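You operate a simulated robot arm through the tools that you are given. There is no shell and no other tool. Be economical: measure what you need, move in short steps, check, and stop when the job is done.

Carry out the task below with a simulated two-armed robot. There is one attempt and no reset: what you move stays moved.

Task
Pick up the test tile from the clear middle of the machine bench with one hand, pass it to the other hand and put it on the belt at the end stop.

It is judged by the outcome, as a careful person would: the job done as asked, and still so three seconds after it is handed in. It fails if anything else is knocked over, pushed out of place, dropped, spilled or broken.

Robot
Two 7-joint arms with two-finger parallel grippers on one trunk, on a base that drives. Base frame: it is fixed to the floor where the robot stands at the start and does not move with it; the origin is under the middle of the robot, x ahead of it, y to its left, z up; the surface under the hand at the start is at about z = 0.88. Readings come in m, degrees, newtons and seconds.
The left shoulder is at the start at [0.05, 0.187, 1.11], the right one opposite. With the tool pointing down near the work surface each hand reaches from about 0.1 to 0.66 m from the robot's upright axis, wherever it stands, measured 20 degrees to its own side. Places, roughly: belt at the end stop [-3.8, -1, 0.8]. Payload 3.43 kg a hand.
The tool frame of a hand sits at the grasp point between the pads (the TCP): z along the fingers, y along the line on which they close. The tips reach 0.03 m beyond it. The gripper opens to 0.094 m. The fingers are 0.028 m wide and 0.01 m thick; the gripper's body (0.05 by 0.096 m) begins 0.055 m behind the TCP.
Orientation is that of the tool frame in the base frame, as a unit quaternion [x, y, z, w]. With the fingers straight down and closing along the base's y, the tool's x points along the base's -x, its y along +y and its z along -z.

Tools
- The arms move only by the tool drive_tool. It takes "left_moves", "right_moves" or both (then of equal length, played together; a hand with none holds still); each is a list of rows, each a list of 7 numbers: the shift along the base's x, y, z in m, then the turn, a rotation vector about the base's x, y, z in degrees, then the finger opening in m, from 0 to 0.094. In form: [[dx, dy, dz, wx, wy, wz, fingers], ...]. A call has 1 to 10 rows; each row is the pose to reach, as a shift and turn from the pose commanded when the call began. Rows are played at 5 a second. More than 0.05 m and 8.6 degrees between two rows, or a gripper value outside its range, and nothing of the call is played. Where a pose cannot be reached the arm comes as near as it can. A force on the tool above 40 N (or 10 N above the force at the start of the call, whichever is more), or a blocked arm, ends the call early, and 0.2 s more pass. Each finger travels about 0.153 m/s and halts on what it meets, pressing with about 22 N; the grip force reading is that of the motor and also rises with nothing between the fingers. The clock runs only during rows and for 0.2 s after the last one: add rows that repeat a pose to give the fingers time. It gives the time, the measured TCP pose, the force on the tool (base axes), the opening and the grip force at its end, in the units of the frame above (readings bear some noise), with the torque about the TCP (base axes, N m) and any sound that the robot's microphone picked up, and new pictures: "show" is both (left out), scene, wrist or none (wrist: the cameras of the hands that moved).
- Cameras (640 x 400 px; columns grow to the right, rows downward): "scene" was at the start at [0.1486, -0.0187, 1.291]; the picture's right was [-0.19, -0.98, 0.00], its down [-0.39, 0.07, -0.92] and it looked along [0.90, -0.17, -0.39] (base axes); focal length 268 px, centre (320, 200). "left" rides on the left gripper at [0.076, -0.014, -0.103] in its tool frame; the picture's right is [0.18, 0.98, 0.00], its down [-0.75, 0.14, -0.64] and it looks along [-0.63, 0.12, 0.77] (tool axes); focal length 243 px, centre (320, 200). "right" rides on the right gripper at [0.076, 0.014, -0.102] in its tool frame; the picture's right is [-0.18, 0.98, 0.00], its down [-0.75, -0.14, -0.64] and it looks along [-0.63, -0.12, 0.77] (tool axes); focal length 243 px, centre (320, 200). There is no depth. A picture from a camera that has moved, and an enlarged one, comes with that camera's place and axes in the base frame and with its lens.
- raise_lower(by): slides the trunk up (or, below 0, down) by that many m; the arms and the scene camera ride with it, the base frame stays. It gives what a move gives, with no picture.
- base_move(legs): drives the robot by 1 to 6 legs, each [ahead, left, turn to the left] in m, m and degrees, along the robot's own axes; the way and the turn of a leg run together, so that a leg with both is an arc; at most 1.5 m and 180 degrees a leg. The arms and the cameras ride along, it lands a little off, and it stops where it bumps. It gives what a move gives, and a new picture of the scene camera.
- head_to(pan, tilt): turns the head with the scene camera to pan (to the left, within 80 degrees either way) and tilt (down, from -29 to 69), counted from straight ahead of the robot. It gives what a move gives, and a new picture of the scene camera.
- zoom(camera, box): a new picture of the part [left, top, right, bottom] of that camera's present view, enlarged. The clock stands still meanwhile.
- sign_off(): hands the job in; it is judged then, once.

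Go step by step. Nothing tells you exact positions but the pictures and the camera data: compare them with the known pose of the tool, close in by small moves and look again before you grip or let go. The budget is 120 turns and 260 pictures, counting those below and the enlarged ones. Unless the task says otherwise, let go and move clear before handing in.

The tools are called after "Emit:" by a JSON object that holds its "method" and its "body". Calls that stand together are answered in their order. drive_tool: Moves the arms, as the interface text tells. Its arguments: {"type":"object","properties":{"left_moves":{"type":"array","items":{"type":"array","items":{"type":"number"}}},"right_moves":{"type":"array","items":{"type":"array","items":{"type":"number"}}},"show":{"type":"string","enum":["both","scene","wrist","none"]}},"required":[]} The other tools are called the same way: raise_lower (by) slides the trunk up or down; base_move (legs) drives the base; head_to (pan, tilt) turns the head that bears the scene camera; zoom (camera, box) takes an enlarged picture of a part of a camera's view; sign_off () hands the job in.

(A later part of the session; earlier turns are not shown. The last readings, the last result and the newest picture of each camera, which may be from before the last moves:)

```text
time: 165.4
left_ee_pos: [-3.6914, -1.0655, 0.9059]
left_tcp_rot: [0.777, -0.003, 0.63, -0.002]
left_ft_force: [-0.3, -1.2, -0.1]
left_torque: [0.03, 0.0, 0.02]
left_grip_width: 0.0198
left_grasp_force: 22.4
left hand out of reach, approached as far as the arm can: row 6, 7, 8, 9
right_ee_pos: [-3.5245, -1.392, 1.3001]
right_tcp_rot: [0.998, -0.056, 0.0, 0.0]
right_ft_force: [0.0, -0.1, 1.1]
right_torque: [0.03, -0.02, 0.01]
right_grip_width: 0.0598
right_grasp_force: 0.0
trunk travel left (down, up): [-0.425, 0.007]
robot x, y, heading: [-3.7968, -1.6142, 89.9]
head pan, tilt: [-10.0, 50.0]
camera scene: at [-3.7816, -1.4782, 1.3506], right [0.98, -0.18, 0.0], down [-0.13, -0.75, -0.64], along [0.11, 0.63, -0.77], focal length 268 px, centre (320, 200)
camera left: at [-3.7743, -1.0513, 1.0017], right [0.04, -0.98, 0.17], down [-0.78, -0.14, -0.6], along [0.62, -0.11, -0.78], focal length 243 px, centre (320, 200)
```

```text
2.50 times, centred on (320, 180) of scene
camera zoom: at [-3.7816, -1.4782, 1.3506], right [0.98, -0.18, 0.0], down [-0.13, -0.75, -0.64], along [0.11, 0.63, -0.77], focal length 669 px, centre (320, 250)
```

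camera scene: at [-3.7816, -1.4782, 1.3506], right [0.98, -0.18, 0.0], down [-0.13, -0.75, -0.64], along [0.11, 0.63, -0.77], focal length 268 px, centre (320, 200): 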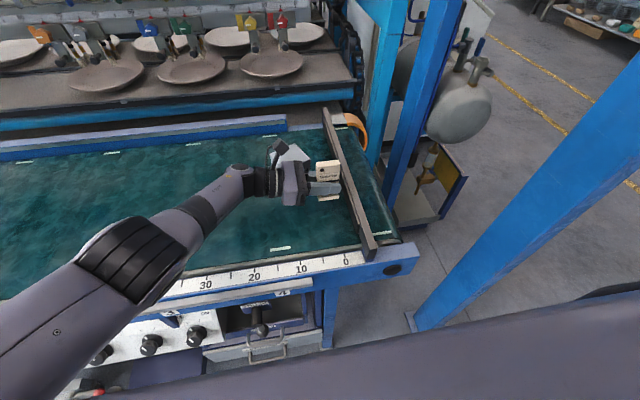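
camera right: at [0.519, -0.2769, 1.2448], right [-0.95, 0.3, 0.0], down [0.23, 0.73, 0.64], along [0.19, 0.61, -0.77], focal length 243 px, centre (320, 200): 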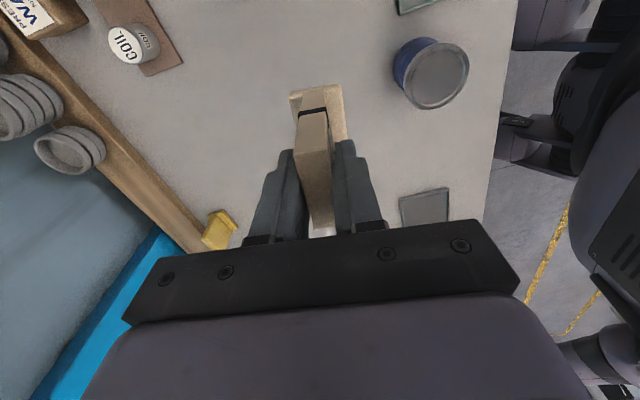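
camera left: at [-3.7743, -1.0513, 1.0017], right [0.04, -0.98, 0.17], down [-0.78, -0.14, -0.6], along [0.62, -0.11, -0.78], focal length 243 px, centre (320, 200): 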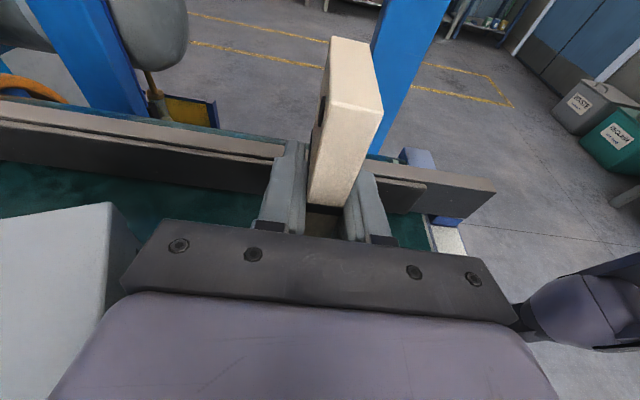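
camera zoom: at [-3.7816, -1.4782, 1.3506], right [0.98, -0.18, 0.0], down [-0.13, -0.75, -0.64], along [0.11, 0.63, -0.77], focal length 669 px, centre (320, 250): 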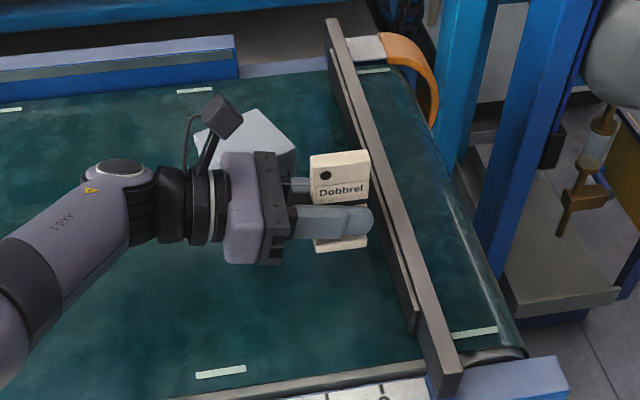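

The arm hit its reach limit 3 cm too high. I pull both hands back a bit, drive the base 8 cm nearer, then continue.

Emit:
{"method": "drive_tool", "body": {"left_moves": [[-0.005, -0.03, 0.02, 0, 0, 0, 0], [-0.01, -0.06, 0.04, 0, 0, 0, 0], [-0.01, -0.08, 0.04, 0, 0, 0, 0], [-0.01, -0.08, 0.04, 0, 0, 0, 0]], "right_moves": [[-0.01, -0.04, 0, 0, 0, 0, 0.06], [-0.02, -0.07, 0, 0, 0, 0, 0.06], [-0.03, -0.1, 0, 0, 0, 0, 0.06], [-0.03, -0.1, 0, 0, 0, 0, 0.06]], "show": "none"}}

Emit:
{"method": "base_move", "body": {"legs": [[0.09, -0.04, 0]]}}

```text
time: 166.4
left_ee_pos: [-3.6797, -1.0689, 0.9083]
left_tcp_rot: [0.777, -0.003, 0.629, -0.002]
left_ft_force: [0.2, 0.0, 0.1]
left_torque: [0.01, 0.03, -0.01]
left_grip_width: 0.0202
left_grasp_force: 22.6
left hand out of reach, approached as far as the arm can: row 1, 2, 3, 4
right_ee_pos: [-3.5524, -1.4824, 1.2999]
right_tcp_rot: [0.998, -0.056, -0.002, -0.001]
right_ft_force: [0.4, -0.8, -1.1]
right_torque: [0.01, 0.01, -0.02]
right_grip_width: 0.0601
right_grasp_force: 0.1
right hand out of reach, approached as far as the arm can: row 3, 4
trunk travel left (down, up): [-0.425, 0.007]
robot x, y, heading: [-3.7932, -1.6133, 89.6]
head pan, tilt: [-10.0, 50.0]
```

```text
time: 167.3
left_ee_pos: [-3.6665, -1.0555, 0.9056]
left_tcp_rot: [0.778, 0.001, 0.628, -0.005]
left_ft_force: [0.5, -1.1, -0.4]
left_torque: [0.02, 0.0, 0.0]
left_grip_width: 0.0203
left_grasp_force: 22.3
right_ee_pos: [-3.5336, -1.4687, 1.3012]
right_tcp_rot: [0.999, -0.054, -0.001, 0.0]
right_ft_force: [0.3, -0.2, 0.9]
right_torque: [-0.02, -0.01, 0.0]
right_grip_width: 0.0598
right_grasp_force: 0.1
trunk travel left (down, up): [-0.425, 0.007]
robot x, y, heading: [-3.7771, -1.5997, 90.1]
head pan, tilt: [-10.0, 50.0]
stopped in leg 1: the robot was blocked; the commanded pose is now the measured one
camera scene: at [-3.7637, -1.4665, 1.3506], right [0.99, -0.17, 0.0], down [-0.13, -0.75, -0.64], along [0.11, 0.63, -0.77], focal length 268 px, centre (320, 200)
```

scene: 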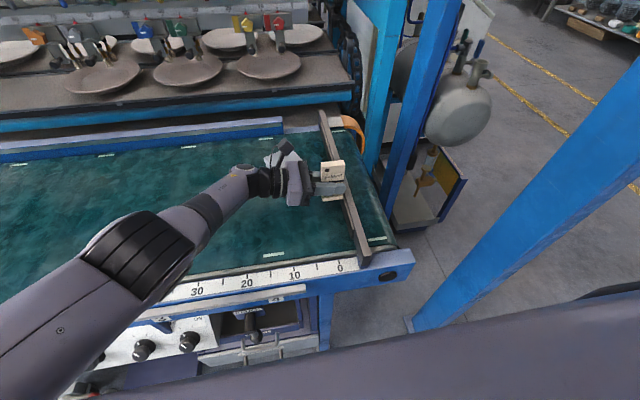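

The base is blocked and the tile is now close to the stop. I back the base off slightly and bring the left hand up and away to free its joints.

Emit:
{"method": "base_move", "body": {"legs": [[-0.06, 0.03, 0]]}}

Emit:
{"method": "drive_tool", "body": {"left_moves": [[0, 0, 0.02, 0, 0, 0, 0], [0, 0, 0.04, 0, 0, 0, 0], [0, 0, 0.06, 0, 0, 0, 0], [-0.02, -0.0, 0.08, 0, 0, 0, 0], [-0.04, -0.0, 0.1, 0, 0, 0, 0], [-0.06, 0, 0.12, 0, 0, 0, 0], [-0.06, 0, 0.12, 0, 0, 0, 0]]}}

```text
time: 168.3
left_ee_pos: [-3.6974, -1.1151, 0.9089]
left_tcp_rot: [0.778, 0.001, 0.628, -0.005]
left_ft_force: [-0.6, 0.3, 0.2]
left_torque: [-0.01, -0.02, -0.05]
left_grip_width: 0.02
left_grasp_force: 21.7
right_ee_pos: [-3.5654, -1.5269, 1.3004]
right_tcp_rot: [0.999, -0.053, -0.001, 0.0]
right_ft_force: [-0.1, 0.2, -0.5]
right_torque: [0.05, -0.01, 0.01]
right_grip_width: 0.06
right_grasp_force: 0.1
trunk travel left (down, up): [-0.425, 0.007]
robot x, y, heading: [-3.8046, -1.6618, 90.2]
head pan, tilt: [-10.0, 50.0]
camera scene: at [-3.7946, -1.5268, 1.3507], right [0.99, -0.17, 0.0], down [-0.13, -0.75, -0.64], along [0.11, 0.63, -0.77], focal length 268 px, centre (320, 200)
```

scene: 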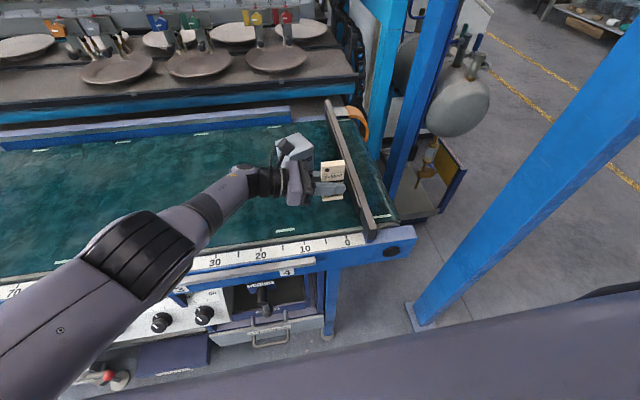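

```text
time: 169.9
left_ee_pos: [-3.7436, -1.0609, 1.0067]
left_tcp_rot: [0.777, 0.0, 0.629, -0.004]
left_ft_force: [0.4, 0.8, 0.1]
left_torque: [0.03, 0.03, -0.02]
left_grip_width: 0.0199
left_grasp_force: 21.5
left hand out of reach, approached as far as the arm can: row 1, 2, 3, 4, 5, 6, 7
right_ee_pos: [-3.5645, -1.5275, 1.3005]
right_tcp_rot: [0.999, -0.053, -0.002, 0.0]
right_ft_force: [-0.6, 0.3, 0.4]
right_torque: [0.03, -0.01, 0.02]
right_grip_width: 0.0598
right_grasp_force: 0.0
trunk travel left (down, up): [-0.425, 0.007]
robot x, y, heading: [-3.805, -1.6602, 90.2]
head pan, tilt: [-10.0, 50.0]
camera scene: at [-3.794, -1.526, 1.3506], right [0.99, -0.17, 0.0], down [-0.13, -0.76, -0.64], along [0.11, 0.63, -0.77], focal length 268 px, centre (320, 200)
camera left: at [-3.8265, -1.0478, 1.1026], right [0.04, -0.98, 0.17], down [-0.79, -0.14, -0.6], along [0.62, -0.11, -0.78], focal length 243 px, centre (320, 200)
```

scene: 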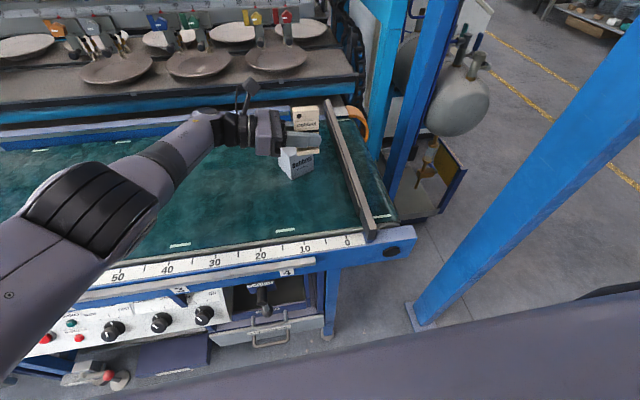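
left: 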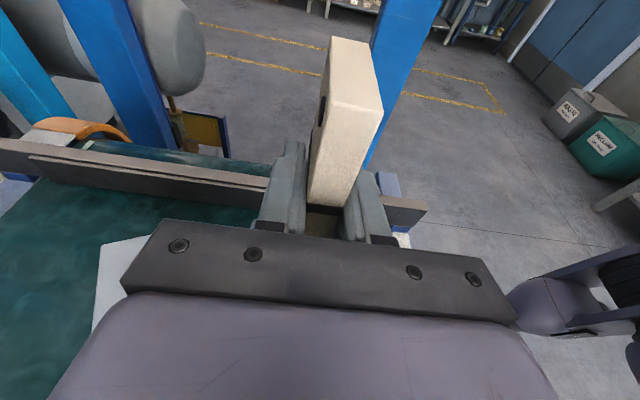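

Pointing the hand sideways this low runs into joint limits. The tile can equally be set down with the hand pointing straight ahead, so I back off and turn the left hand forward in free space.

Emit:
{"method": "base_move", "body": {"legs": [[-0.4, 0, 0]]}}

Emit:
{"method": "drive_tool", "body": {"left_moves": [[-0.03, -0.01, 0, 0, 0, 8, 0], [-0.06, -0.02, 0, 0, 0, 16, 0], [-0.09, -0.03, 0, 0, 0, 24, 0], [-0.11, -0.03, 0, 0, 0, 32, 0], [-0.13, -0.03, 0, 0, 0, 40, 0], [-0.14, -0.03, 0, 0, 0, 48, 0], [-0.15, -0.03, 0, 0, 0, 56, 0], [-0.15, -0.03, 0, 0, 0, 64, 0], [-0.15, -0.03, 0, 0, 0, 72, 0], [-0.15, -0.03, 0, 0, 0, 80, 0]]}}

```text
time: 172.5
left_ee_pos: [-3.7412, -1.466, 1.0061]
left_tcp_rot: [0.778, 0.0, 0.628, -0.004]
left_ft_force: [-0.6, -0.5, -0.1]
left_torque: [-0.01, 0.06, 0.03]
left_grip_width: 0.0199
left_grasp_force: 22.0
right_ee_pos: [-3.5635, -1.9328, 1.3002]
right_tcp_rot: [0.999, -0.054, -0.003, 0.001]
right_ft_force: [-0.4, 0.0, -0.6]
right_torque: [0.02, 0.0, -0.01]
right_grip_width: 0.0602
right_grasp_force: 0.0
trunk travel left (down, up): [-0.425, 0.007]
robot x, y, heading: [-3.8061, -2.066, 90.3]
head pan, tilt: [-10.0, 50.0]
camera scene: at [-3.7925, -1.9308, 1.3506], right [0.99, -0.17, 0.0], down [-0.13, -0.75, -0.64], along [0.11, 0.63, -0.77], focal length 268 px, centre (320, 200)
```

scene: 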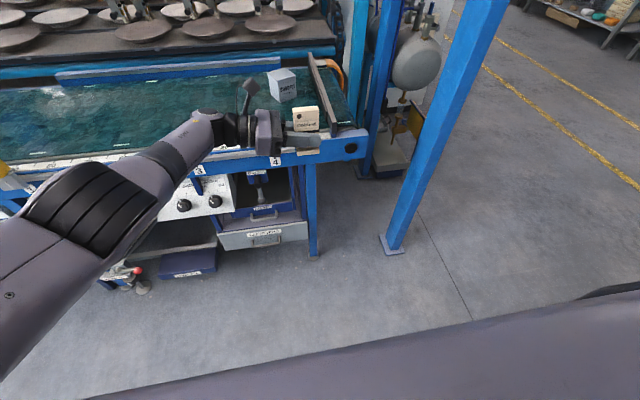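

```text
time: 174.7
left_ee_pos: [-3.8392, -1.3248, 0.9327]
left_tcp_rot: [0.655, 0.413, 0.481, -0.411]
left_ft_force: [-2.1, 0.3, 0.2]
left_torque: [-0.04, -0.11, -0.05]
left_grip_width: 0.0203
left_grasp_force: 22.5
left hand out of reach, approached as far as the arm can: row 1, 2, 3, 4, 5, 6, 7, 8, 9, 10
right_ee_pos: [-3.5645, -1.9319, 1.3002]
right_tcp_rot: [0.999, -0.053, -0.001, 0.0]
right_ft_force: [-0.1, 0.2, 0.5]
right_torque: [0.0, -0.02, 0.02]
right_grip_width: 0.0601
right_grasp_force: 0.1
trunk travel left (down, up): [-0.425, 0.007]
robot x, y, heading: [-3.7998, -2.0648, 90.4]
head pan, tilt: [-10.0, 50.0]
camera scene: at [-3.7936, -1.9298, 1.3505], right [0.99, -0.17, 0.0], down [-0.13, -0.76, -0.64], along [0.11, 0.63, -0.77], focal length 268 px, centre (320, 200)
camera left: at [-3.8677, -1.4054, 1.029], right [0.96, -0.29, 0.04], down [-0.2, -0.76, -0.62], along [0.21, 0.59, -0.78], focal length 243 px, centre (320, 200)
```

scene: 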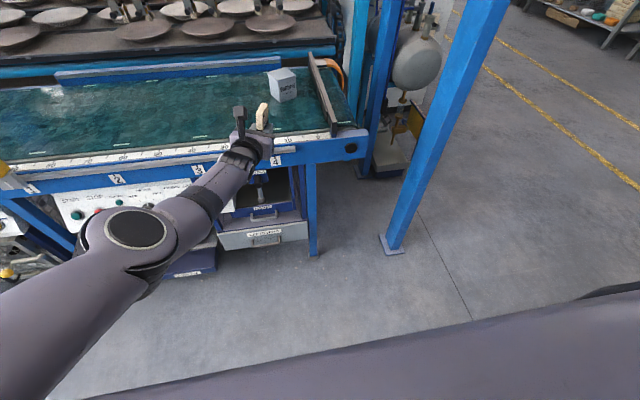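
left: 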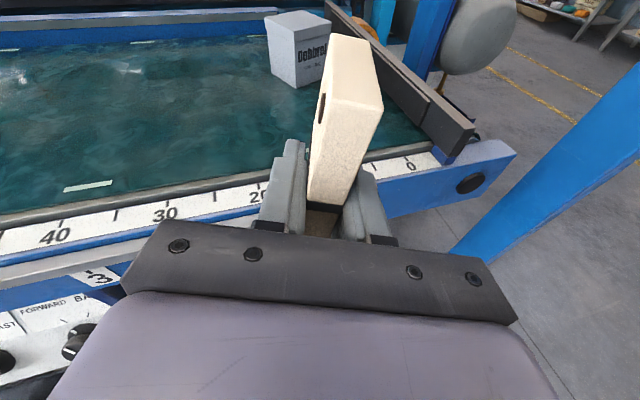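

The arm stretched out further than asked, as if the reference kept an old target. I pull the hand straight back toward the robot and watch the response.

Emit:
{"method": "drive_tool", "body": {"left_moves": [[0, -0.04, 0, 0, 0, 0, 0], [0, -0.08, 0, 0, 0, 0, 0], [0, -0.12, 0, 0, 0, 0, 0], [0, -0.16, 0, 0, 0, 0, 0], [0, -0.16, 0, 0, 0, 0, 0]], "show": "scene"}}

```text
time: 175.9
left_ee_pos: [-3.8492, -1.3247, 0.9273]
left_tcp_rot: [0.618, 0.471, 0.498, -0.384]
left_ft_force: [-0.1, -0.5, -0.6]
left_torque: [0.01, 0.0, 0.0]
left_grip_width: 0.0202
left_grasp_force: 22.1
left hand out of reach, approached as far as the arm can: row 1, 2, 3, 4, 5
right_ee_pos: [-3.5643, -1.9326, 1.3006]
right_tcp_rot: [0.999, -0.054, -0.002, 0.0]
right_ft_force: [-0.3, -0.6, 0.9]
right_torque: [0.01, 0.0, 0.01]
right_grip_width: 0.0599
right_grasp_force: 0.0
trunk travel left (down, up): [-0.425, 0.007]
robot x, y, heading: [-3.8075, -2.062, 90.2]
head pan, tilt: [-10.0, 50.0]
camera scene: at [-3.7925, -1.9302, 1.3506], right [0.99, -0.17, 0.0], down [-0.13, -0.76, -0.64], along [0.11, 0.63, -0.77], focal length 268 px, centre (320, 200)
```

scene: 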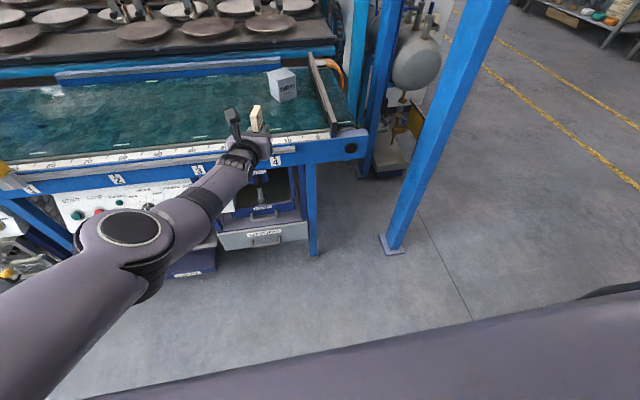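

Emit:
{"method": "drive_tool", "body": {"left_moves": [[0, -0.03, 0, 0, 0, 0, 0], [0, -0.06, 0, 0, 0, 0, 0], [0, -0.09, 0, 0, 0, 0, 0], [0, -0.12, 0, 0, 0, 0, 0], [0, -0.15, 0, 0, 0, 0, 0], [0, -0.18, 0, 0, 0, 0, 0], [0, -0.21, 0, 0, 0, 0, 0], [0, -0.24, 0, 0, 0, 0, 0], [0, -0.27, 0, 0, 0, 0, 0], [0, -0.3, 0, 0, 0, 0, 0]], "show": "scene"}}

```text
time: 178.1
left_ee_pos: [-3.849, -1.3251, 0.9259]
left_tcp_rot: [0.619, 0.47, 0.499, -0.383]
left_ft_force: [1.0, 0.4, -0.1]
left_torque: [0.02, -0.03, -0.02]
left_grip_width: 0.0201
left_grasp_force: 22.1
left hand out of reach, approached as far as the arm can: row 1, 2, 3, 4, 5, 6, 7, 8, 9, 10
right_ee_pos: [-3.5636, -1.9319, 1.3011]
right_tcp_rot: [0.999, -0.054, -0.001, 0.0]
right_ft_force: [0.1, -0.5, -0.2]
right_torque: [-0.01, 0.02, 0.0]
right_grip_width: 0.06
right_grasp_force: 0.0
trunk travel left (down, up): [-0.425, 0.007]
robot x, y, heading: [-3.8075, -2.0641, 90.3]
head pan, tilt: [-10.0, 50.0]
camera scene: at [-3.7925, -1.9302, 1.3506], right [0.99, -0.17, 0.0], down [-0.13, -0.76, -0.64], along [0.11, 0.63, -0.77], focal length 268 px, centre (320, 200)
```

scene: 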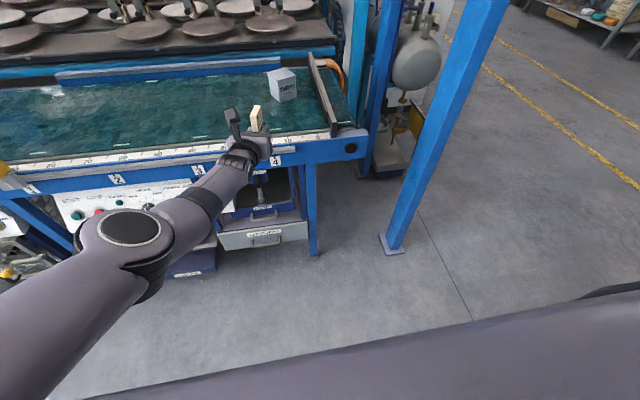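

The arm seems stuck fully stretched (straight elbow). I back the base a little so nothing is near, then try a pitch rotation of the hand, which should bend the elbow.

Emit:
{"method": "base_move", "body": {"legs": [[-0.15, 0, 0]]}}

Emit:
{"method": "drive_tool", "body": {"left_moves": [[0, 0.0, 0, 6, 0, 0, 0], [0, 0.0, 0, 12, 0, 0, 0], [0, 0, 0, 18, 0, 0, 0], [0, 0, 0, 24, 0, 0, 0], [0, 0, 0, 24, 0, 0, 0]], "show": "scene"}}

```text
time: 179.4
left_ee_pos: [-3.8476, -1.4744, 0.9266]
left_tcp_rot: [0.62, 0.47, 0.498, -0.383]
left_ft_force: [0.0, -0.9, -0.2]
left_torque: [0.0, 0.01, 0.01]
left_grip_width: 0.0199
left_grasp_force: 22.3
right_ee_pos: [-3.5629, -2.082, 1.301]
right_tcp_rot: [0.999, -0.055, -0.002, -0.001]
right_ft_force: [-0.6, 0.0, 1.2]
right_torque: [0.06, 0.01, 0.01]
right_grip_width: 0.0602
right_grasp_force: 0.0
trunk travel left (down, up): [-0.425, 0.007]
robot x, y, heading: [-3.8043, -2.2146, 90.3]
head pan, tilt: [-10.0, 50.0]
camera scene: at [-3.7919, -2.0805, 1.3507], right [0.99, -0.17, 0.0], down [-0.13, -0.75, -0.64], along [0.11, 0.63, -0.77], focal length 268 px, centre (320, 200)
```

scene: 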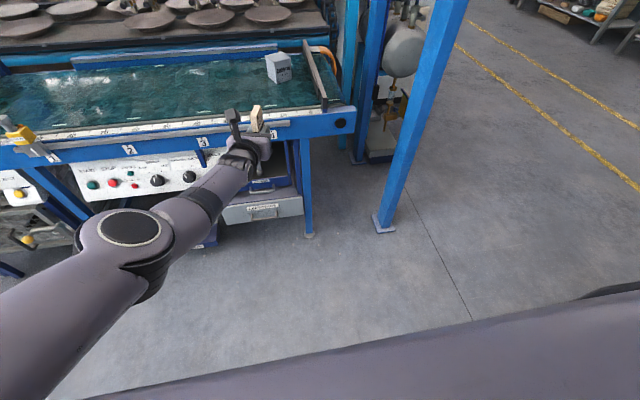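

```text
time: 180.6
left_ee_pos: [-3.8911, -1.4903, 0.9562]
left_tcp_rot: [0.523, 0.356, 0.577, -0.517]
left_ft_force: [1.1, -0.5, -0.8]
left_torque: [0.04, -0.02, -0.01]
left_grip_width: 0.0201
left_grasp_force: 22.5
left hand out of reach, approached as far as the arm can: row 1, 2, 3, 4, 5
right_ee_pos: [-3.561, -2.0822, 1.3005]
right_tcp_rot: [0.999, -0.054, -0.002, -0.001]
right_ft_force: [0.1, -0.1, -0.9]
right_torque: [-0.01, 0.02, -0.05]
right_grip_width: 0.0599
right_grasp_force: 0.0
trunk travel left (down, up): [-0.425, 0.007]
robot x, y, heading: [-3.8064, -2.2124, 90.0]
head pan, tilt: [-10.0, 50.0]
camera scene: at [-3.7918, -2.0797, 1.3506], right [0.99, -0.17, 0.0], down [-0.13, -0.75, -0.64], along [0.11, 0.63, -0.77], focal length 268 px, centre (320, 200)
```

scene: 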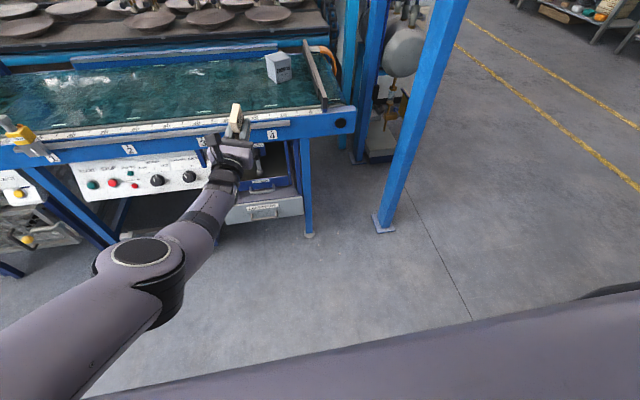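

The elbow bent slightly and it responded. I pull back again in small steps.

Emit:
{"method": "drive_tool", "body": {"left_moves": [[0, -0.03, 0, 0, 0, 0, 0], [0, -0.06, 0.0, 0, 0, 0, 0], [0, -0.06, 0, 0, 0, 0, 0]], "show": "scene"}}

```text
time: 181.4
left_ee_pos: [-3.8916, -1.4902, 0.9542]
left_tcp_rot: [0.524, 0.355, 0.577, -0.516]
left_ft_force: [1.1, 0.4, -0.3]
left_torque: [0.02, -0.03, 0.02]
left_grip_width: 0.02
left_grasp_force: 22.1
left hand out of reach, approached as far as the arm can: row 1, 2, 3
right_ee_pos: [-3.5626, -2.0813, 1.3011]
right_tcp_rot: [0.999, -0.054, -0.002, -0.001]
right_ft_force: [0.6, 0.1, 0.4]
right_torque: [-0.01, 0.03, -0.01]
right_grip_width: 0.0599
right_grasp_force: 0.0
trunk travel left (down, up): [-0.425, 0.007]
robot x, y, heading: [-3.7986, -2.2144, 90.1]
head pan, tilt: [-10.0, 50.0]
camera scene: at [-3.7919, -2.0797, 1.3506], right [0.99, -0.17, 0.0], down [-0.13, -0.75, -0.64], along [0.11, 0.63, -0.77], focal length 268 px, centre (320, 200)
```

scene: 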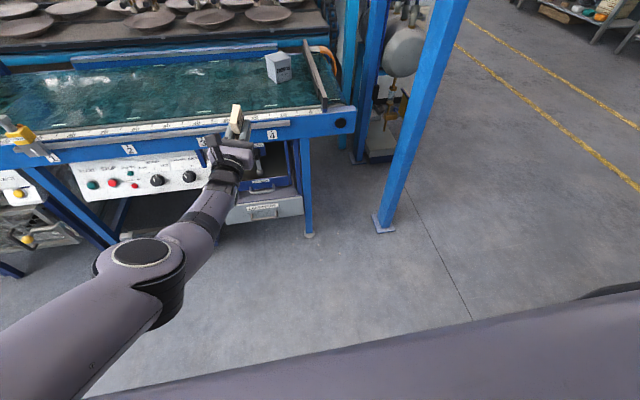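

Emit:
{"method": "drive_tool", "body": {"left_moves": [[0, 0.045, 0, 0, 0, 0, 0], [0, 0.09, 0.0, 0, 0, 0, 0], [0, 0.135, 0, 0, 0, 0, 0], [0, 0.18, 0, 0, 0, 0, 0], [0, 0.225, 0, 0, 0, 0, 0], [0, 0.27, 0, 0, 0, 0, 0], [0, 0.315, 0, 0, 0, 0, 0], [0, 0.36, 0, 0, 0, 0, 0]], "show": "scene"}}

```text
time: 183.2
left_ee_pos: [-3.9018, -1.457, 1.0098]
left_tcp_rot: [0.527, 0.357, 0.585, -0.502]
left_ft_force: [0.0, -0.4, 0.3]
left_torque: [0.0, -0.03, 0.01]
left_grip_width: 0.02
left_grasp_force: 21.7
left hand out of reach, approached as far as the arm can: row 1, 2, 3, 4, 5, 6, 7, 8
right_ee_pos: [-3.5629, -2.0812, 1.3016]
right_tcp_rot: [0.999, -0.054, -0.001, 0.0]
right_ft_force: [-0.4, -0.6, 0.7]
right_torque: [0.0, 0.0, 0.0]
right_grip_width: 0.0601
right_grasp_force: 0.1
trunk travel left (down, up): [-0.425, 0.007]
robot x, y, heading: [-3.8065, -2.2108, 90.1]
head pan, tilt: [-10.0, 50.0]
camera scene: at [-3.7918, -2.0797, 1.3506], right [0.99, -0.17, 0.0], down [-0.13, -0.75, -0.64], along [0.11, 0.63, -0.77], focal length 268 px, centre (320, 200)
```

scene: 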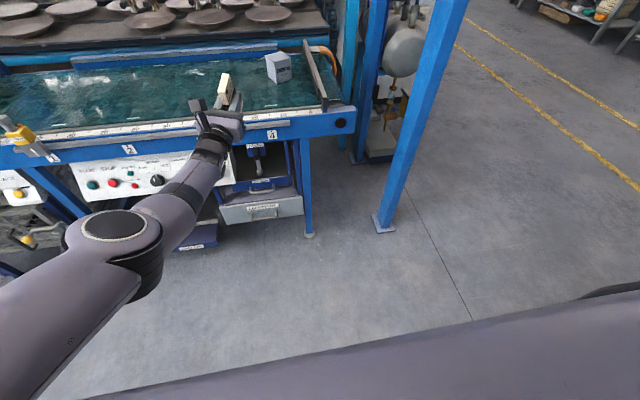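

I reason the left arm is exactly straight and its elbow axis now points up, so a yaw rotation should bend it. I yaw the hand back toward the right while pulling in.

Emit:
{"method": "drive_tool", "body": {"left_moves": [[0, 0, 0, 0, 0, -8, 0], [0, -0.01, 0.0, 0, 0, -16, 0], [0, -0.02, 0, 0, 0, -24, 0], [0, -0.03, 0, 0, 0, -32, 0], [0, -0.05, 0, 0, 0, -32, 0]], "show": "scene"}}

```text
time: 184.4
left_ee_pos: [-3.9052, -1.5087, 1.0089]
left_tcp_rot: [0.605, 0.198, 0.701, -0.322]
left_ft_force: [-0.3, -0.5, -0.3]
left_torque: [0.0, 0.0, 0.01]
left_grip_width: 0.02
left_grasp_force: 22.1
left hand out of reach, approached as far as the arm can: row 1, 2, 3, 4
right_ee_pos: [-3.5632, -2.0818, 1.3007]
right_tcp_rot: [0.999, -0.055, -0.002, 0.0]
right_ft_force: [0.5, -0.7, 0.0]
right_torque: [0.01, 0.02, 0.01]
right_grip_width: 0.0599
right_grasp_force: 0.1
trunk travel left (down, up): [-0.425, 0.007]
robot x, y, heading: [-3.8015, -2.2142, 90.3]
head pan, tilt: [-10.0, 50.0]
camera scene: at [-3.7916, -2.0798, 1.3506], right [0.99, -0.17, 0.0], down [-0.13, -0.75, -0.64], along [0.11, 0.63, -0.77], focal length 268 px, centre (320, 200)
```

scene: 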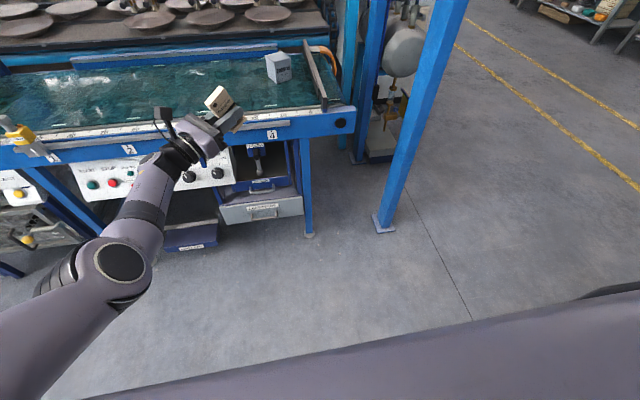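

Unstuck: the last row was followed exactly. Now I return the hand to its known-good sideways orientation and pull it in to a comfortable spot.

Emit:
{"method": "drive_tool", "body": {"left_moves": [[0.015, -0.03, 0.003, -2.1, 2.76, -6.0, 0], [0.03, -0.06, 0.006, -4.2, 5.5, -12.0, 0], [0.045, -0.09, 0.009, -6.3, 8.3, -18.0, 0], [0.06, -0.12, 0.012, -8.5, 11.0, -24.1, 0], [0.075, -0.15, 0.015, -10.6, 13.8, -30.1, 0], [0.09, -0.18, 0.018, -12.7, 16.5, -36.1, 0], [0.105, -0.21, 0.02, -14.8, 19.3, -42.1, 0], [0.105, -0.21, 0.02, -14.8, 19.3, -42.1, 0]]}}

```text
time: 186.2
left_ee_pos: [-3.8016, -1.7202, 1.0267]
left_tcp_rot: [0.776, 0.0, 0.631, 0.001]
left_ft_force: [-0.4, -0.2, -0.1]
left_torque: [0.0, -0.01, -0.01]
left_grip_width: 0.0201
left_grasp_force: 22.0
right_ee_pos: [-3.5629, -2.0816, 1.2998]
right_tcp_rot: [0.999, -0.054, 0.0, 0.0]
right_ft_force: [-0.1, 0.9, -1.1]
right_torque: [-0.01, 0.02, -0.02]
right_grip_width: 0.0603
right_grasp_force: 0.0
trunk travel left (down, up): [-0.425, 0.007]
robot x, y, heading: [-3.806, -2.2139, 90.3]
head pan, tilt: [-10.0, 50.0]
camera scene: at [-3.7919, -2.0796, 1.3506], right [0.99, -0.17, 0.0], down [-0.13, -0.75, -0.64], along [0.11, 0.63, -0.77], focal length 268 px, centre (320, 200)
camera left: at [-3.8866, -1.7055, 1.1221], right [0.04, -0.98, 0.18], down [-0.78, -0.14, -0.61], along [0.62, -0.12, -0.77], focal length 243 px, centre (320, 200)
```

scene: 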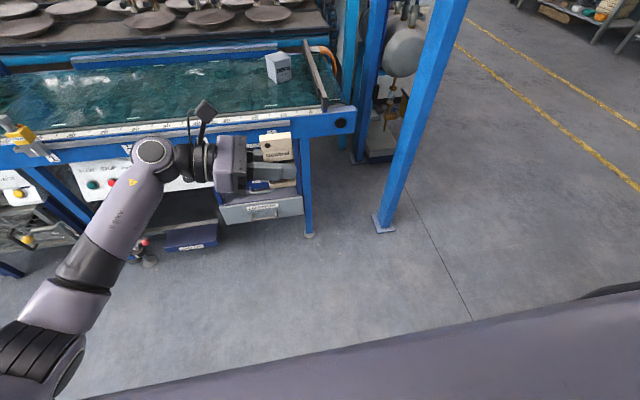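
left: 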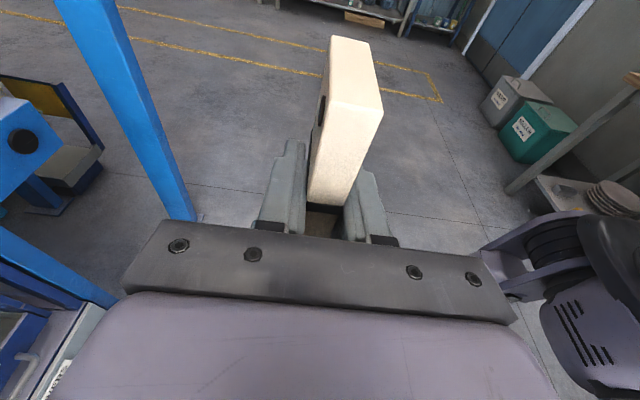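

Good pose recovered. Before going in again I look at where the right arm and its elbow are relative to the frame post.

Emit:
{"method": "head_to", "body": {"pan": -60, "tilt": 35}}

Emit:
{"method": "head_to", "body": {"pan": 30, "tilt": 55}}

```text
time: 187.4
left_ee_pos: [-3.803, -1.7193, 1.0267]
left_tcp_rot: [0.776, 0.0, 0.631, -0.001]
left_ft_force: [0.0, -0.4, -0.6]
left_torque: [0.0, -0.04, 0.01]
left_grip_width: 0.0199
left_grasp_force: 22.1
right_ee_pos: [-3.5628, -2.0816, 1.3]
right_tcp_rot: [0.999, -0.054, -0.001, 0.0]
right_ft_force: [-0.5, -0.6, -0.1]
right_torque: [0.0, 0.02, 0.0]
right_grip_width: 0.0601
right_grasp_force: 0.1
trunk travel left (down, up): [-0.425, 0.007]
robot x, y, heading: [-3.8041, -2.2105, 90.0]
head pan, tilt: [-60.0, 35.0]
camera scene: at [-3.7289, -2.1113, 1.3723], right [0.5, -0.86, 0.0], down [-0.5, -0.29, -0.82], along [0.71, 0.41, -0.57], focal length 268 px, centre (320, 200)
```

scene: 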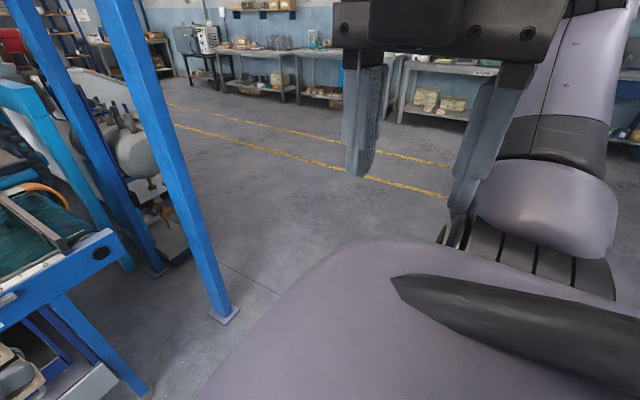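

```text
time: 189.1
left_ee_pos: [-3.8029, -1.7197, 1.0272]
left_tcp_rot: [0.776, 0.0, 0.631, 0.0]
left_ft_force: [0.6, 1.0, 0.0]
left_torque: [0.02, -0.01, 0.0]
left_grip_width: 0.0198
left_grasp_force: 21.7
right_ee_pos: [-3.5625, -2.0823, 1.3018]
right_tcp_rot: [0.998, -0.055, -0.002, -0.001]
right_ft_force: [0.1, 1.0, 0.1]
right_torque: [-0.04, 0.01, -0.02]
right_grip_width: 0.06
right_grasp_force: 0.1
trunk travel left (down, up): [-0.425, 0.007]
robot x, y, heading: [-3.8047, -2.213, 90.0]
head pan, tilt: [30.0, 55.0]
camera scene: at [-3.8412, -2.0932, 1.3441], right [0.87, 0.5, 0.0], down [0.41, -0.71, -0.57], along [-0.29, 0.5, -0.82], focal length 268 px, centre (320, 200)
```

scene: 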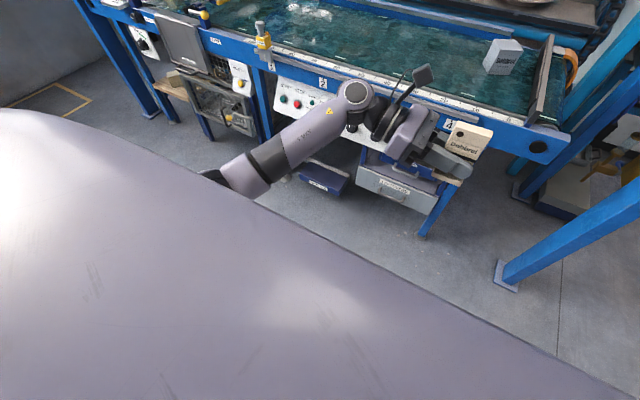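

The right arm is clear; an extended drawer is what stops the base at y≈-1.60. I lower the trunk 10 cm to gain reach and rehearse the exact relative placing pose here in free space.

Emit:
{"method": "raise_lower", "body": {"by": -0.1}}

Emit:
{"method": "drive_tool", "body": {"left_moves": [[0, 0.01, -0.02, 0, 0, 0, 0], [0, 0.02, -0.04, 0, 0, 0, 0], [0, 0.03, -0.06, 0, 0, 0, 0], [0, 0.037, -0.085, 0, 0, 0, 0], [0, 0.037, -0.085, 0, 0, 0, 0]], "show": "scene"}}

```text
time: 190.4
left_ee_pos: [-3.8026, -1.7199, 0.9258]
left_tcp_rot: [0.776, 0.001, 0.63, -0.001]
left_ft_force: [0.9, -0.6, 0.3]
left_torque: [0.0, 0.0, -0.01]
left_grip_width: 0.0199
left_grasp_force: 21.5
right_ee_pos: [-3.5626, -2.0815, 1.2014]
right_tcp_rot: [0.999, -0.054, -0.001, 0.0]
right_ft_force: [-0.2, -0.4, 0.6]
right_torque: [-0.02, -0.01, 0.01]
right_grip_width: 0.0602
right_grasp_force: 0.0
trunk travel left (down, up): [-0.325, 0.107]
robot x, y, heading: [-3.8055, -2.213, 90.2]
head pan, tilt: [30.0, 55.0]
```

```text
time: 191.6
left_ee_pos: [-3.8018, -1.6804, 0.841]
left_tcp_rot: [0.777, 0.0, 0.63, -0.001]
left_ft_force: [-0.3, -0.1, 0.1]
left_torque: [0.0, 0.04, 0.01]
left_grip_width: 0.02
left_grasp_force: 21.5
right_ee_pos: [-3.5638, -2.0816, 1.201]
right_tcp_rot: [0.999, -0.054, -0.002, 0.0]
right_ft_force: [0.5, -0.5, 0.3]
right_torque: [-0.01, 0.01, 0.01]
right_grip_width: 0.0597
right_grasp_force: 0.1
trunk travel left (down, up): [-0.325, 0.107]
robot x, y, heading: [-3.807, -2.2112, 90.2]
head pan, tilt: [30.0, 55.0]
camera scene: at [-3.8413, -2.0932, 1.2441], right [0.86, 0.5, 0.0], down [0.41, -0.71, -0.57], along [-0.29, 0.5, -0.82], focal length 268 px, centre (320, 200)
```

scene: 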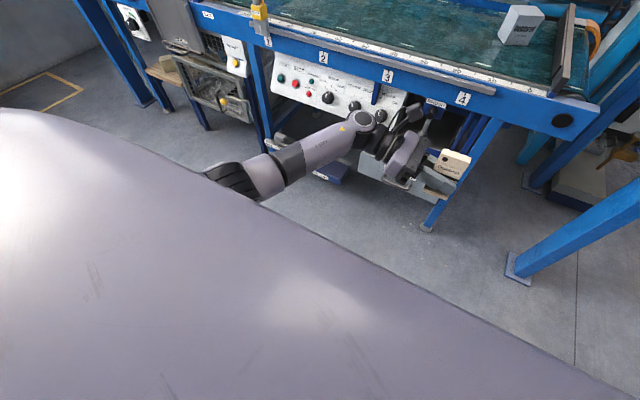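

Rehearsal fine; the elbow stays high. I lift the hand 11 cm, then drive to the belt.

Emit:
{"method": "drive_tool", "body": {"left_moves": [[0, 0, 0.04, 0, 0, 0, 0], [0, 0, 0.08, 0, 0, 0, 0], [0, 0, 0.11, 0, 0, 0, 0]], "show": "none"}}

Emit:
{"method": "base_move", "body": {"legs": [[0.3, -0.1, 0], [0.28, 0, 0]]}}

Emit:
{"method": "head_to", "body": {"pan": 0, "tilt": 45}}

```text
time: 192.4
left_ee_pos: [-3.8022, -1.684, 0.9528]
left_tcp_rot: [0.776, 0.0, 0.631, 0.0]
left_ft_force: [-0.2, 0.1, 0.2]
left_torque: [-0.02, 0.01, 0.01]
left_grip_width: 0.0203
left_grasp_force: 22.0
right_ee_pos: [-3.5633, -2.0824, 1.201]
right_tcp_rot: [0.998, -0.055, -0.001, 0.001]
right_ft_force: [-1.1, -0.5, -0.5]
right_torque: [0.02, 0.01, 0.03]
right_grip_width: 0.06
right_grasp_force: 0.1
trunk travel left (down, up): [-0.325, 0.107]
robot x, y, heading: [-3.8033, -2.2109, 90.3]
head pan, tilt: [30.0, 55.0]
```

```text
time: 196.1
left_ee_pos: [-3.71, -1.1058, 0.9508]
left_tcp_rot: [0.776, 0.004, 0.631, -0.004]
left_ft_force: [-0.6, 0.3, -0.3]
left_torque: [-0.02, 0.01, -0.02]
left_grip_width: 0.02
left_grasp_force: 21.9
right_ee_pos: [-3.4654, -1.5017, 1.2004]
right_tcp_rot: [0.999, -0.049, -0.001, -0.001]
right_ft_force: [-0.3, 0.6, -0.3]
right_torque: [-0.01, 0.01, -0.02]
right_grip_width: 0.06
right_grasp_force: 0.1
trunk travel left (down, up): [-0.325, 0.107]
robot x, y, heading: [-3.7065, -1.6347, 90.6]
head pan, tilt: [30.0, 55.0]
camera scene: at [-3.7448, -1.5158, 1.244], right [0.86, 0.51, 0.0], down [0.42, -0.7, -0.57], along [-0.29, 0.49, -0.82], focal length 268 px, centre (320, 200)
```

scene: 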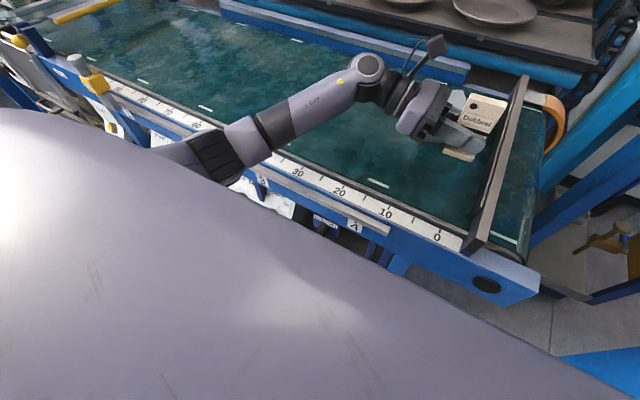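

```text
time: 197.0
left_ee_pos: [-3.7105, -1.106, 0.9525]
left_tcp_rot: [0.776, 0.004, 0.63, -0.004]
left_ft_force: [-0.5, -0.6, 0.5]
left_torque: [0.02, 0.0, 0.0]
left_grip_width: 0.02
left_grasp_force: 22.7
right_ee_pos: [-3.4653, -1.5017, 1.2008]
right_tcp_rot: [0.999, -0.05, -0.002, 0.001]
right_ft_force: [-0.2, -0.3, 0.0]
right_torque: [-0.03, 0.01, 0.01]
right_grip_width: 0.0603
right_grasp_force: 0.1
trunk travel left (down, up): [-0.325, 0.107]
robot x, y, heading: [-3.7023, -1.6362, 90.7]
head pan, tilt: [0.0, 45.0]
camera scene: at [-3.709, -1.4969, 1.2575], right [1.0, 0.01, 0.0], down [0.01, -0.71, -0.71], along [-0.01, 0.71, -0.71], focal length 268 px, centre (320, 200)
```

scene: 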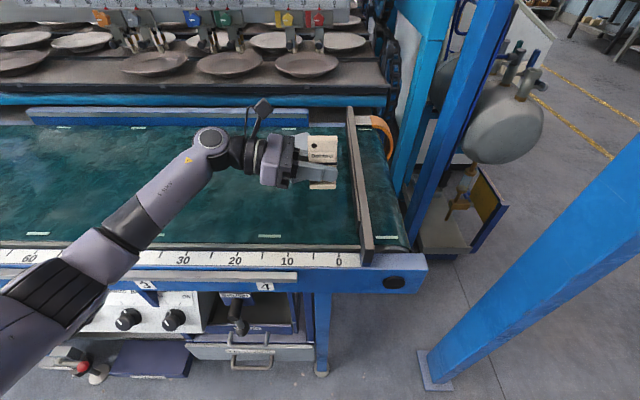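

Tile TCP at (-3.71,-1.106). I shift it 3 cm right, 2 cm forward and lower to about 2 cm above the belt.

Emit:
{"method": "drive_tool", "body": {"left_moves": [[0.015, 0.01, 0, 0, 0, 0, 0], [0.03, 0.018, 0, 0, 0, 0, 0], [0.03, 0.018, -0.03, 0, 0, 0, 0], [0.03, 0.018, -0.06, 0, 0, 0, 0], [0.03, 0.018, -0.085, 0, 0, 0, 0], [0.03, 0.018, -0.085, 0, 0, 0, 0]]}}

Emit:
{"method": "zoom", "body": {"camera": "scene", "box": [250, 120, 410, 260]}}

```text
time: 198.4
left_ee_pos: [-3.6811, -1.0887, 0.8666]
left_tcp_rot: [0.775, 0.004, 0.631, -0.004]
left_ft_force: [-1.0, -0.2, 0.3]
left_torque: [-0.01, 0.01, 0.01]
left_grip_width: 0.0201
left_grasp_force: 22.1
right_ee_pos: [-3.4664, -1.5018, 1.2002]
right_tcp_rot: [0.999, -0.05, -0.001, 0.0]
right_ft_force: [-1.1, -0.7, -0.2]
right_torque: [0.0, -0.01, 0.0]
right_grip_width: 0.0598
right_grasp_force: 0.1
trunk travel left (down, up): [-0.325, 0.107]
robot x, y, heading: [-3.7103, -1.6355, 90.8]
head pan, tilt: [0.0, 45.0]
camera scene: at [-3.7089, -1.4969, 1.2575], right [1.0, 0.01, 0.0], down [0.01, -0.71, -0.71], along [-0.01, 0.71, -0.71], focal length 268 px, centre (320, 200)
camera left: at [-3.7643, -1.0752, 0.9624], right [0.05, -0.98, 0.18], down [-0.78, -0.15, -0.61], along [0.62, -0.11, -0.77], focal length 243 px, centre (320, 200)
```

scene: 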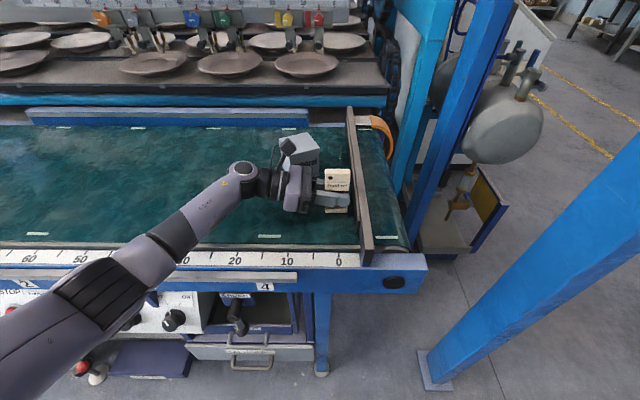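
left: 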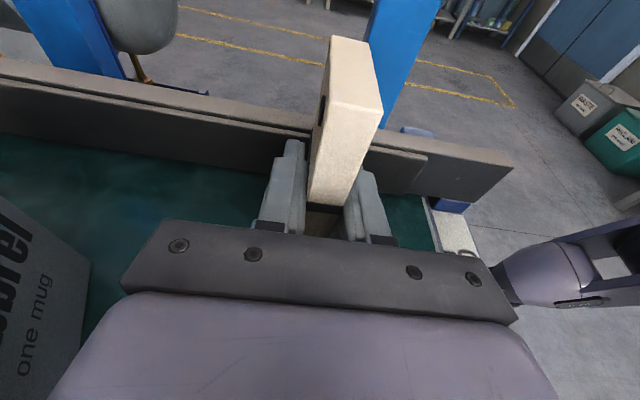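

```text
2.86 times, centred on (330, 190) of scene
camera zoom: at [-3.7089, -1.4969, 1.2575], right [1.0, 0.01, 0.0], down [0.01, -0.71, -0.71], along [-0.01, 0.71, -0.71], focal length 764 px, centre (291, 229)
```

zoom: 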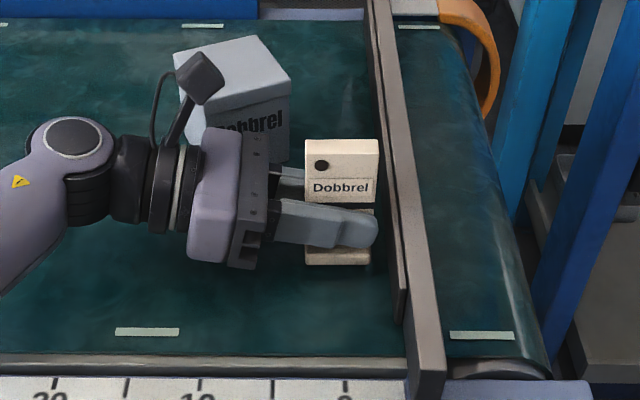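

Position looks right: gap to the stop small, mug box clear. I lower gently in small steps to contact.

Emit:
{"method": "drive_tool", "body": {"left_moves": [[0, 0, -0.008, 0, 0, 0, 0], [0, 0, -0.015, 0, 0, 0, 0], [0, 0, -0.02, 0, 0, 0, 0], [0, 0, -0.023, 0, 0, 0, 0], [0, 0, -0.023, 0, 0, 0, 0]], "show": "none"}}

Emit:
{"method": "zoom", "body": {"camera": "scene", "box": [290, 150, 390, 240]}}

```text
time: 199.6
left_ee_pos: [-3.68, -1.0874, 0.8538]
left_tcp_rot: [0.771, -0.001, 0.637, -0.006]
left_ft_force: [-3.7, -8.2, 11.7]
left_torque: [-0.5, 0.99, 0.43]
left_grip_width: 0.0199
left_grasp_force: 22.0
right_ee_pos: [-3.467, -1.5033, 1.2009]
right_tcp_rot: [0.999, -0.049, -0.001, -0.001]
right_ft_force: [-0.2, 0.8, -0.1]
right_torque: [-0.02, 0.0, -0.03]
right_grip_width: 0.0599
right_grasp_force: 0.1
trunk travel left (down, up): [-0.325, 0.107]
robot x, y, heading: [-3.7101, -1.6364, 90.9]
head pan, tilt: [0.0, 45.0]
stopped in row 5 (left hand): the force on the tool passed its limit at 40 N (the readings are from after the stop); the commanded pose is now the measured one
```

```text
4.44 times, centred on (340, 195) of scene
camera zoom: at [-3.7096, -1.4987, 1.2573], right [1.0, 0.01, 0.0], down [0.01, -0.71, -0.71], along [-0.01, 0.71, -0.71], focal length 1189 px, centre (231, 222)
```

zoom: 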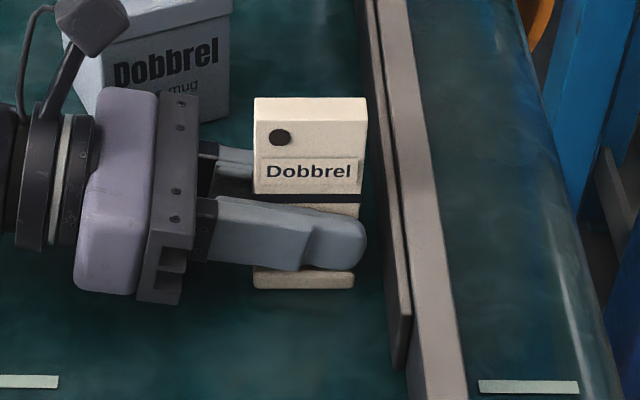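

Contact came a bit earlier than expected: triangulating the belt marks gives a belt height of about 0.82, so the foot is on the belt. I relieve the pressure by a couple of millimetres and look.

Emit:
{"method": "drive_tool", "body": {"left_moves": [[0, 0, 0.002, 0, 0, 0, 0], [0, 0, 0.002, 0, 0, 0, 0]], "show": "wrist"}}

Emit:
{"method": "zoom", "body": {"camera": "scene", "box": [290, 150, 390, 240]}}

```text
time: 200.2
left_ee_pos: [-3.6796, -1.0883, 0.8532]
left_tcp_rot: [0.773, 0.0, 0.634, -0.007]
left_ft_force: [-2.5, -6.6, 8.0]
left_torque: [-0.42, 0.65, 0.48]
left_grip_width: 0.02
left_grasp_force: 21.6
right_ee_pos: [-3.4673, -1.5033, 1.2006]
right_tcp_rot: [0.999, -0.05, -0.002, -0.001]
right_ft_force: [-0.1, -0.3, 0.0]
right_torque: [0.0, 0.0, -0.04]
right_grip_width: 0.06
right_grasp_force: 0.2
trunk travel left (down, up): [-0.325, 0.107]
robot x, y, heading: [-3.7064, -1.6349, 90.6]
head pan, tilt: [0.0, 45.0]
camera left: at [-3.7645, -1.0756, 0.9484], right [0.04, -0.98, 0.17], down [-0.78, -0.14, -0.62], along [0.63, -0.11, -0.77], focal length 243 px, centre (320, 200)
```

left: 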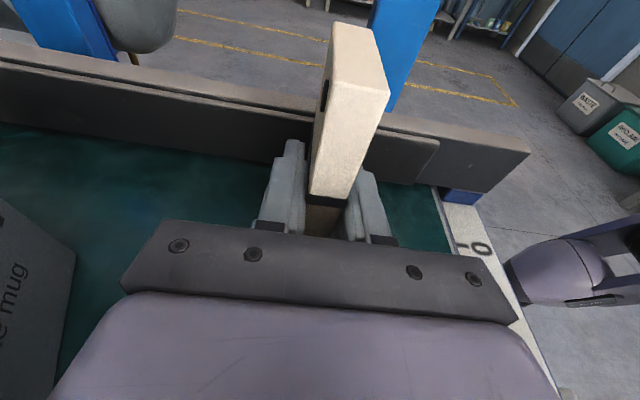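

```text
4.44 times, centred on (340, 195) of scene
camera zoom: at [-3.709, -1.4984, 1.2576], right [1.0, 0.01, 0.0], down [0.01, -0.71, -0.71], along [-0.01, 0.71, -0.71], focal length 1189 px, centre (231, 222)
```

zoom: 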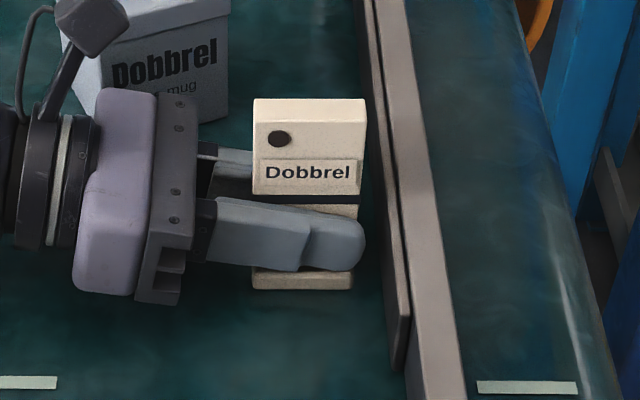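

Emit:
{"method": "drive_tool", "body": {"left_moves": [[0, 0, 0.002, 0, 0, 0, 0], [0, 0, 0.004, 0, 0, 0, 0], [0, 0, 0.004, 0, 0, 0, 0]], "show": "none"}}

Emit:
{"method": "zoom", "body": {"camera": "scene", "box": [300, 150, 380, 220]}}

```text
time: 201.0
left_ee_pos: [-3.6799, -1.0858, 0.857]
left_tcp_rot: [0.773, 0.002, 0.634, -0.006]
left_ft_force: [-0.6, 0.2, -0.9]
left_torque: [-0.02, -0.01, 0.01]
left_grip_width: 0.0201
left_grasp_force: 21.9
right_ee_pos: [-3.4676, -1.5006, 1.2009]
right_tcp_rot: [0.999, -0.05, -0.002, 0.0]
right_ft_force: [-0.3, 0.1, 0.2]
right_torque: [0.02, 0.01, -0.01]
right_grip_width: 0.0598
right_grasp_force: 0.1
trunk travel left (down, up): [-0.325, 0.107]
robot x, y, heading: [-3.7094, -1.636, 90.9]
head pan, tilt: [0.0, 45.0]
```

```text
5.71 times, centred on (340, 185) of scene
camera zoom: at [-3.709, -1.4969, 1.2574], right [1.0, 0.01, 0.0], down [0.01, -0.71, -0.71], along [-0.01, 0.71, -0.71], focal length 1528 px, centre (206, 286)
```

zoom: 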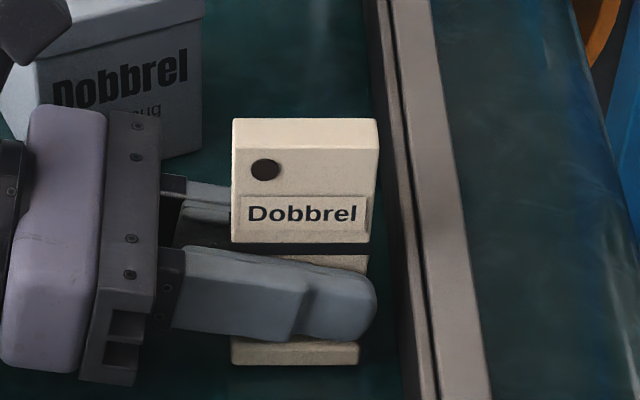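

Now it hangs free just above the belt. I lower 2–3 mm to light contact.

Emit:
{"method": "drive_tool", "body": {"left_moves": [[0, 0, -0.001, 0, 0, 0, 0], [0, 0, -0.002, 0, 0, 0, 0], [0, 0, -0.0025, 0, 0, 0, 0], [0, 0, -0.0025, 0, 0, 0, 0]], "show": "wrist"}}

```text
time: 202.0
left_ee_pos: [-3.6804, -1.0867, 0.8535]
left_tcp_rot: [0.773, 0.002, 0.634, -0.007]
left_ft_force: [-1.2, 0.4, -1.2]
left_torque: [-0.02, -0.03, 0.01]
left_grip_width: 0.0205
left_grasp_force: 21.8
right_ee_pos: [-3.467, -1.5018, 1.2005]
right_tcp_rot: [0.999, -0.051, -0.002, 0.0]
right_ft_force: [0.5, 1.1, -0.7]
right_torque: [-0.02, -0.01, 0.03]
right_grip_width: 0.0601
right_grasp_force: 0.0
trunk travel left (down, up): [-0.325, 0.107]
robot x, y, heading: [-3.7071, -1.6345, 90.7]
head pan, tilt: [0.0, 45.0]
camera left: at [-3.7648, -1.0752, 0.9493], right [0.05, -0.98, 0.17], down [-0.78, -0.14, -0.61], along [0.63, -0.11, -0.77], focal length 243 px, centre (320, 200)
```

left: 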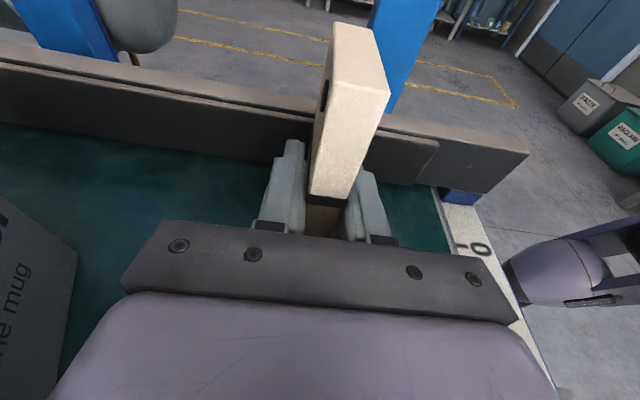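

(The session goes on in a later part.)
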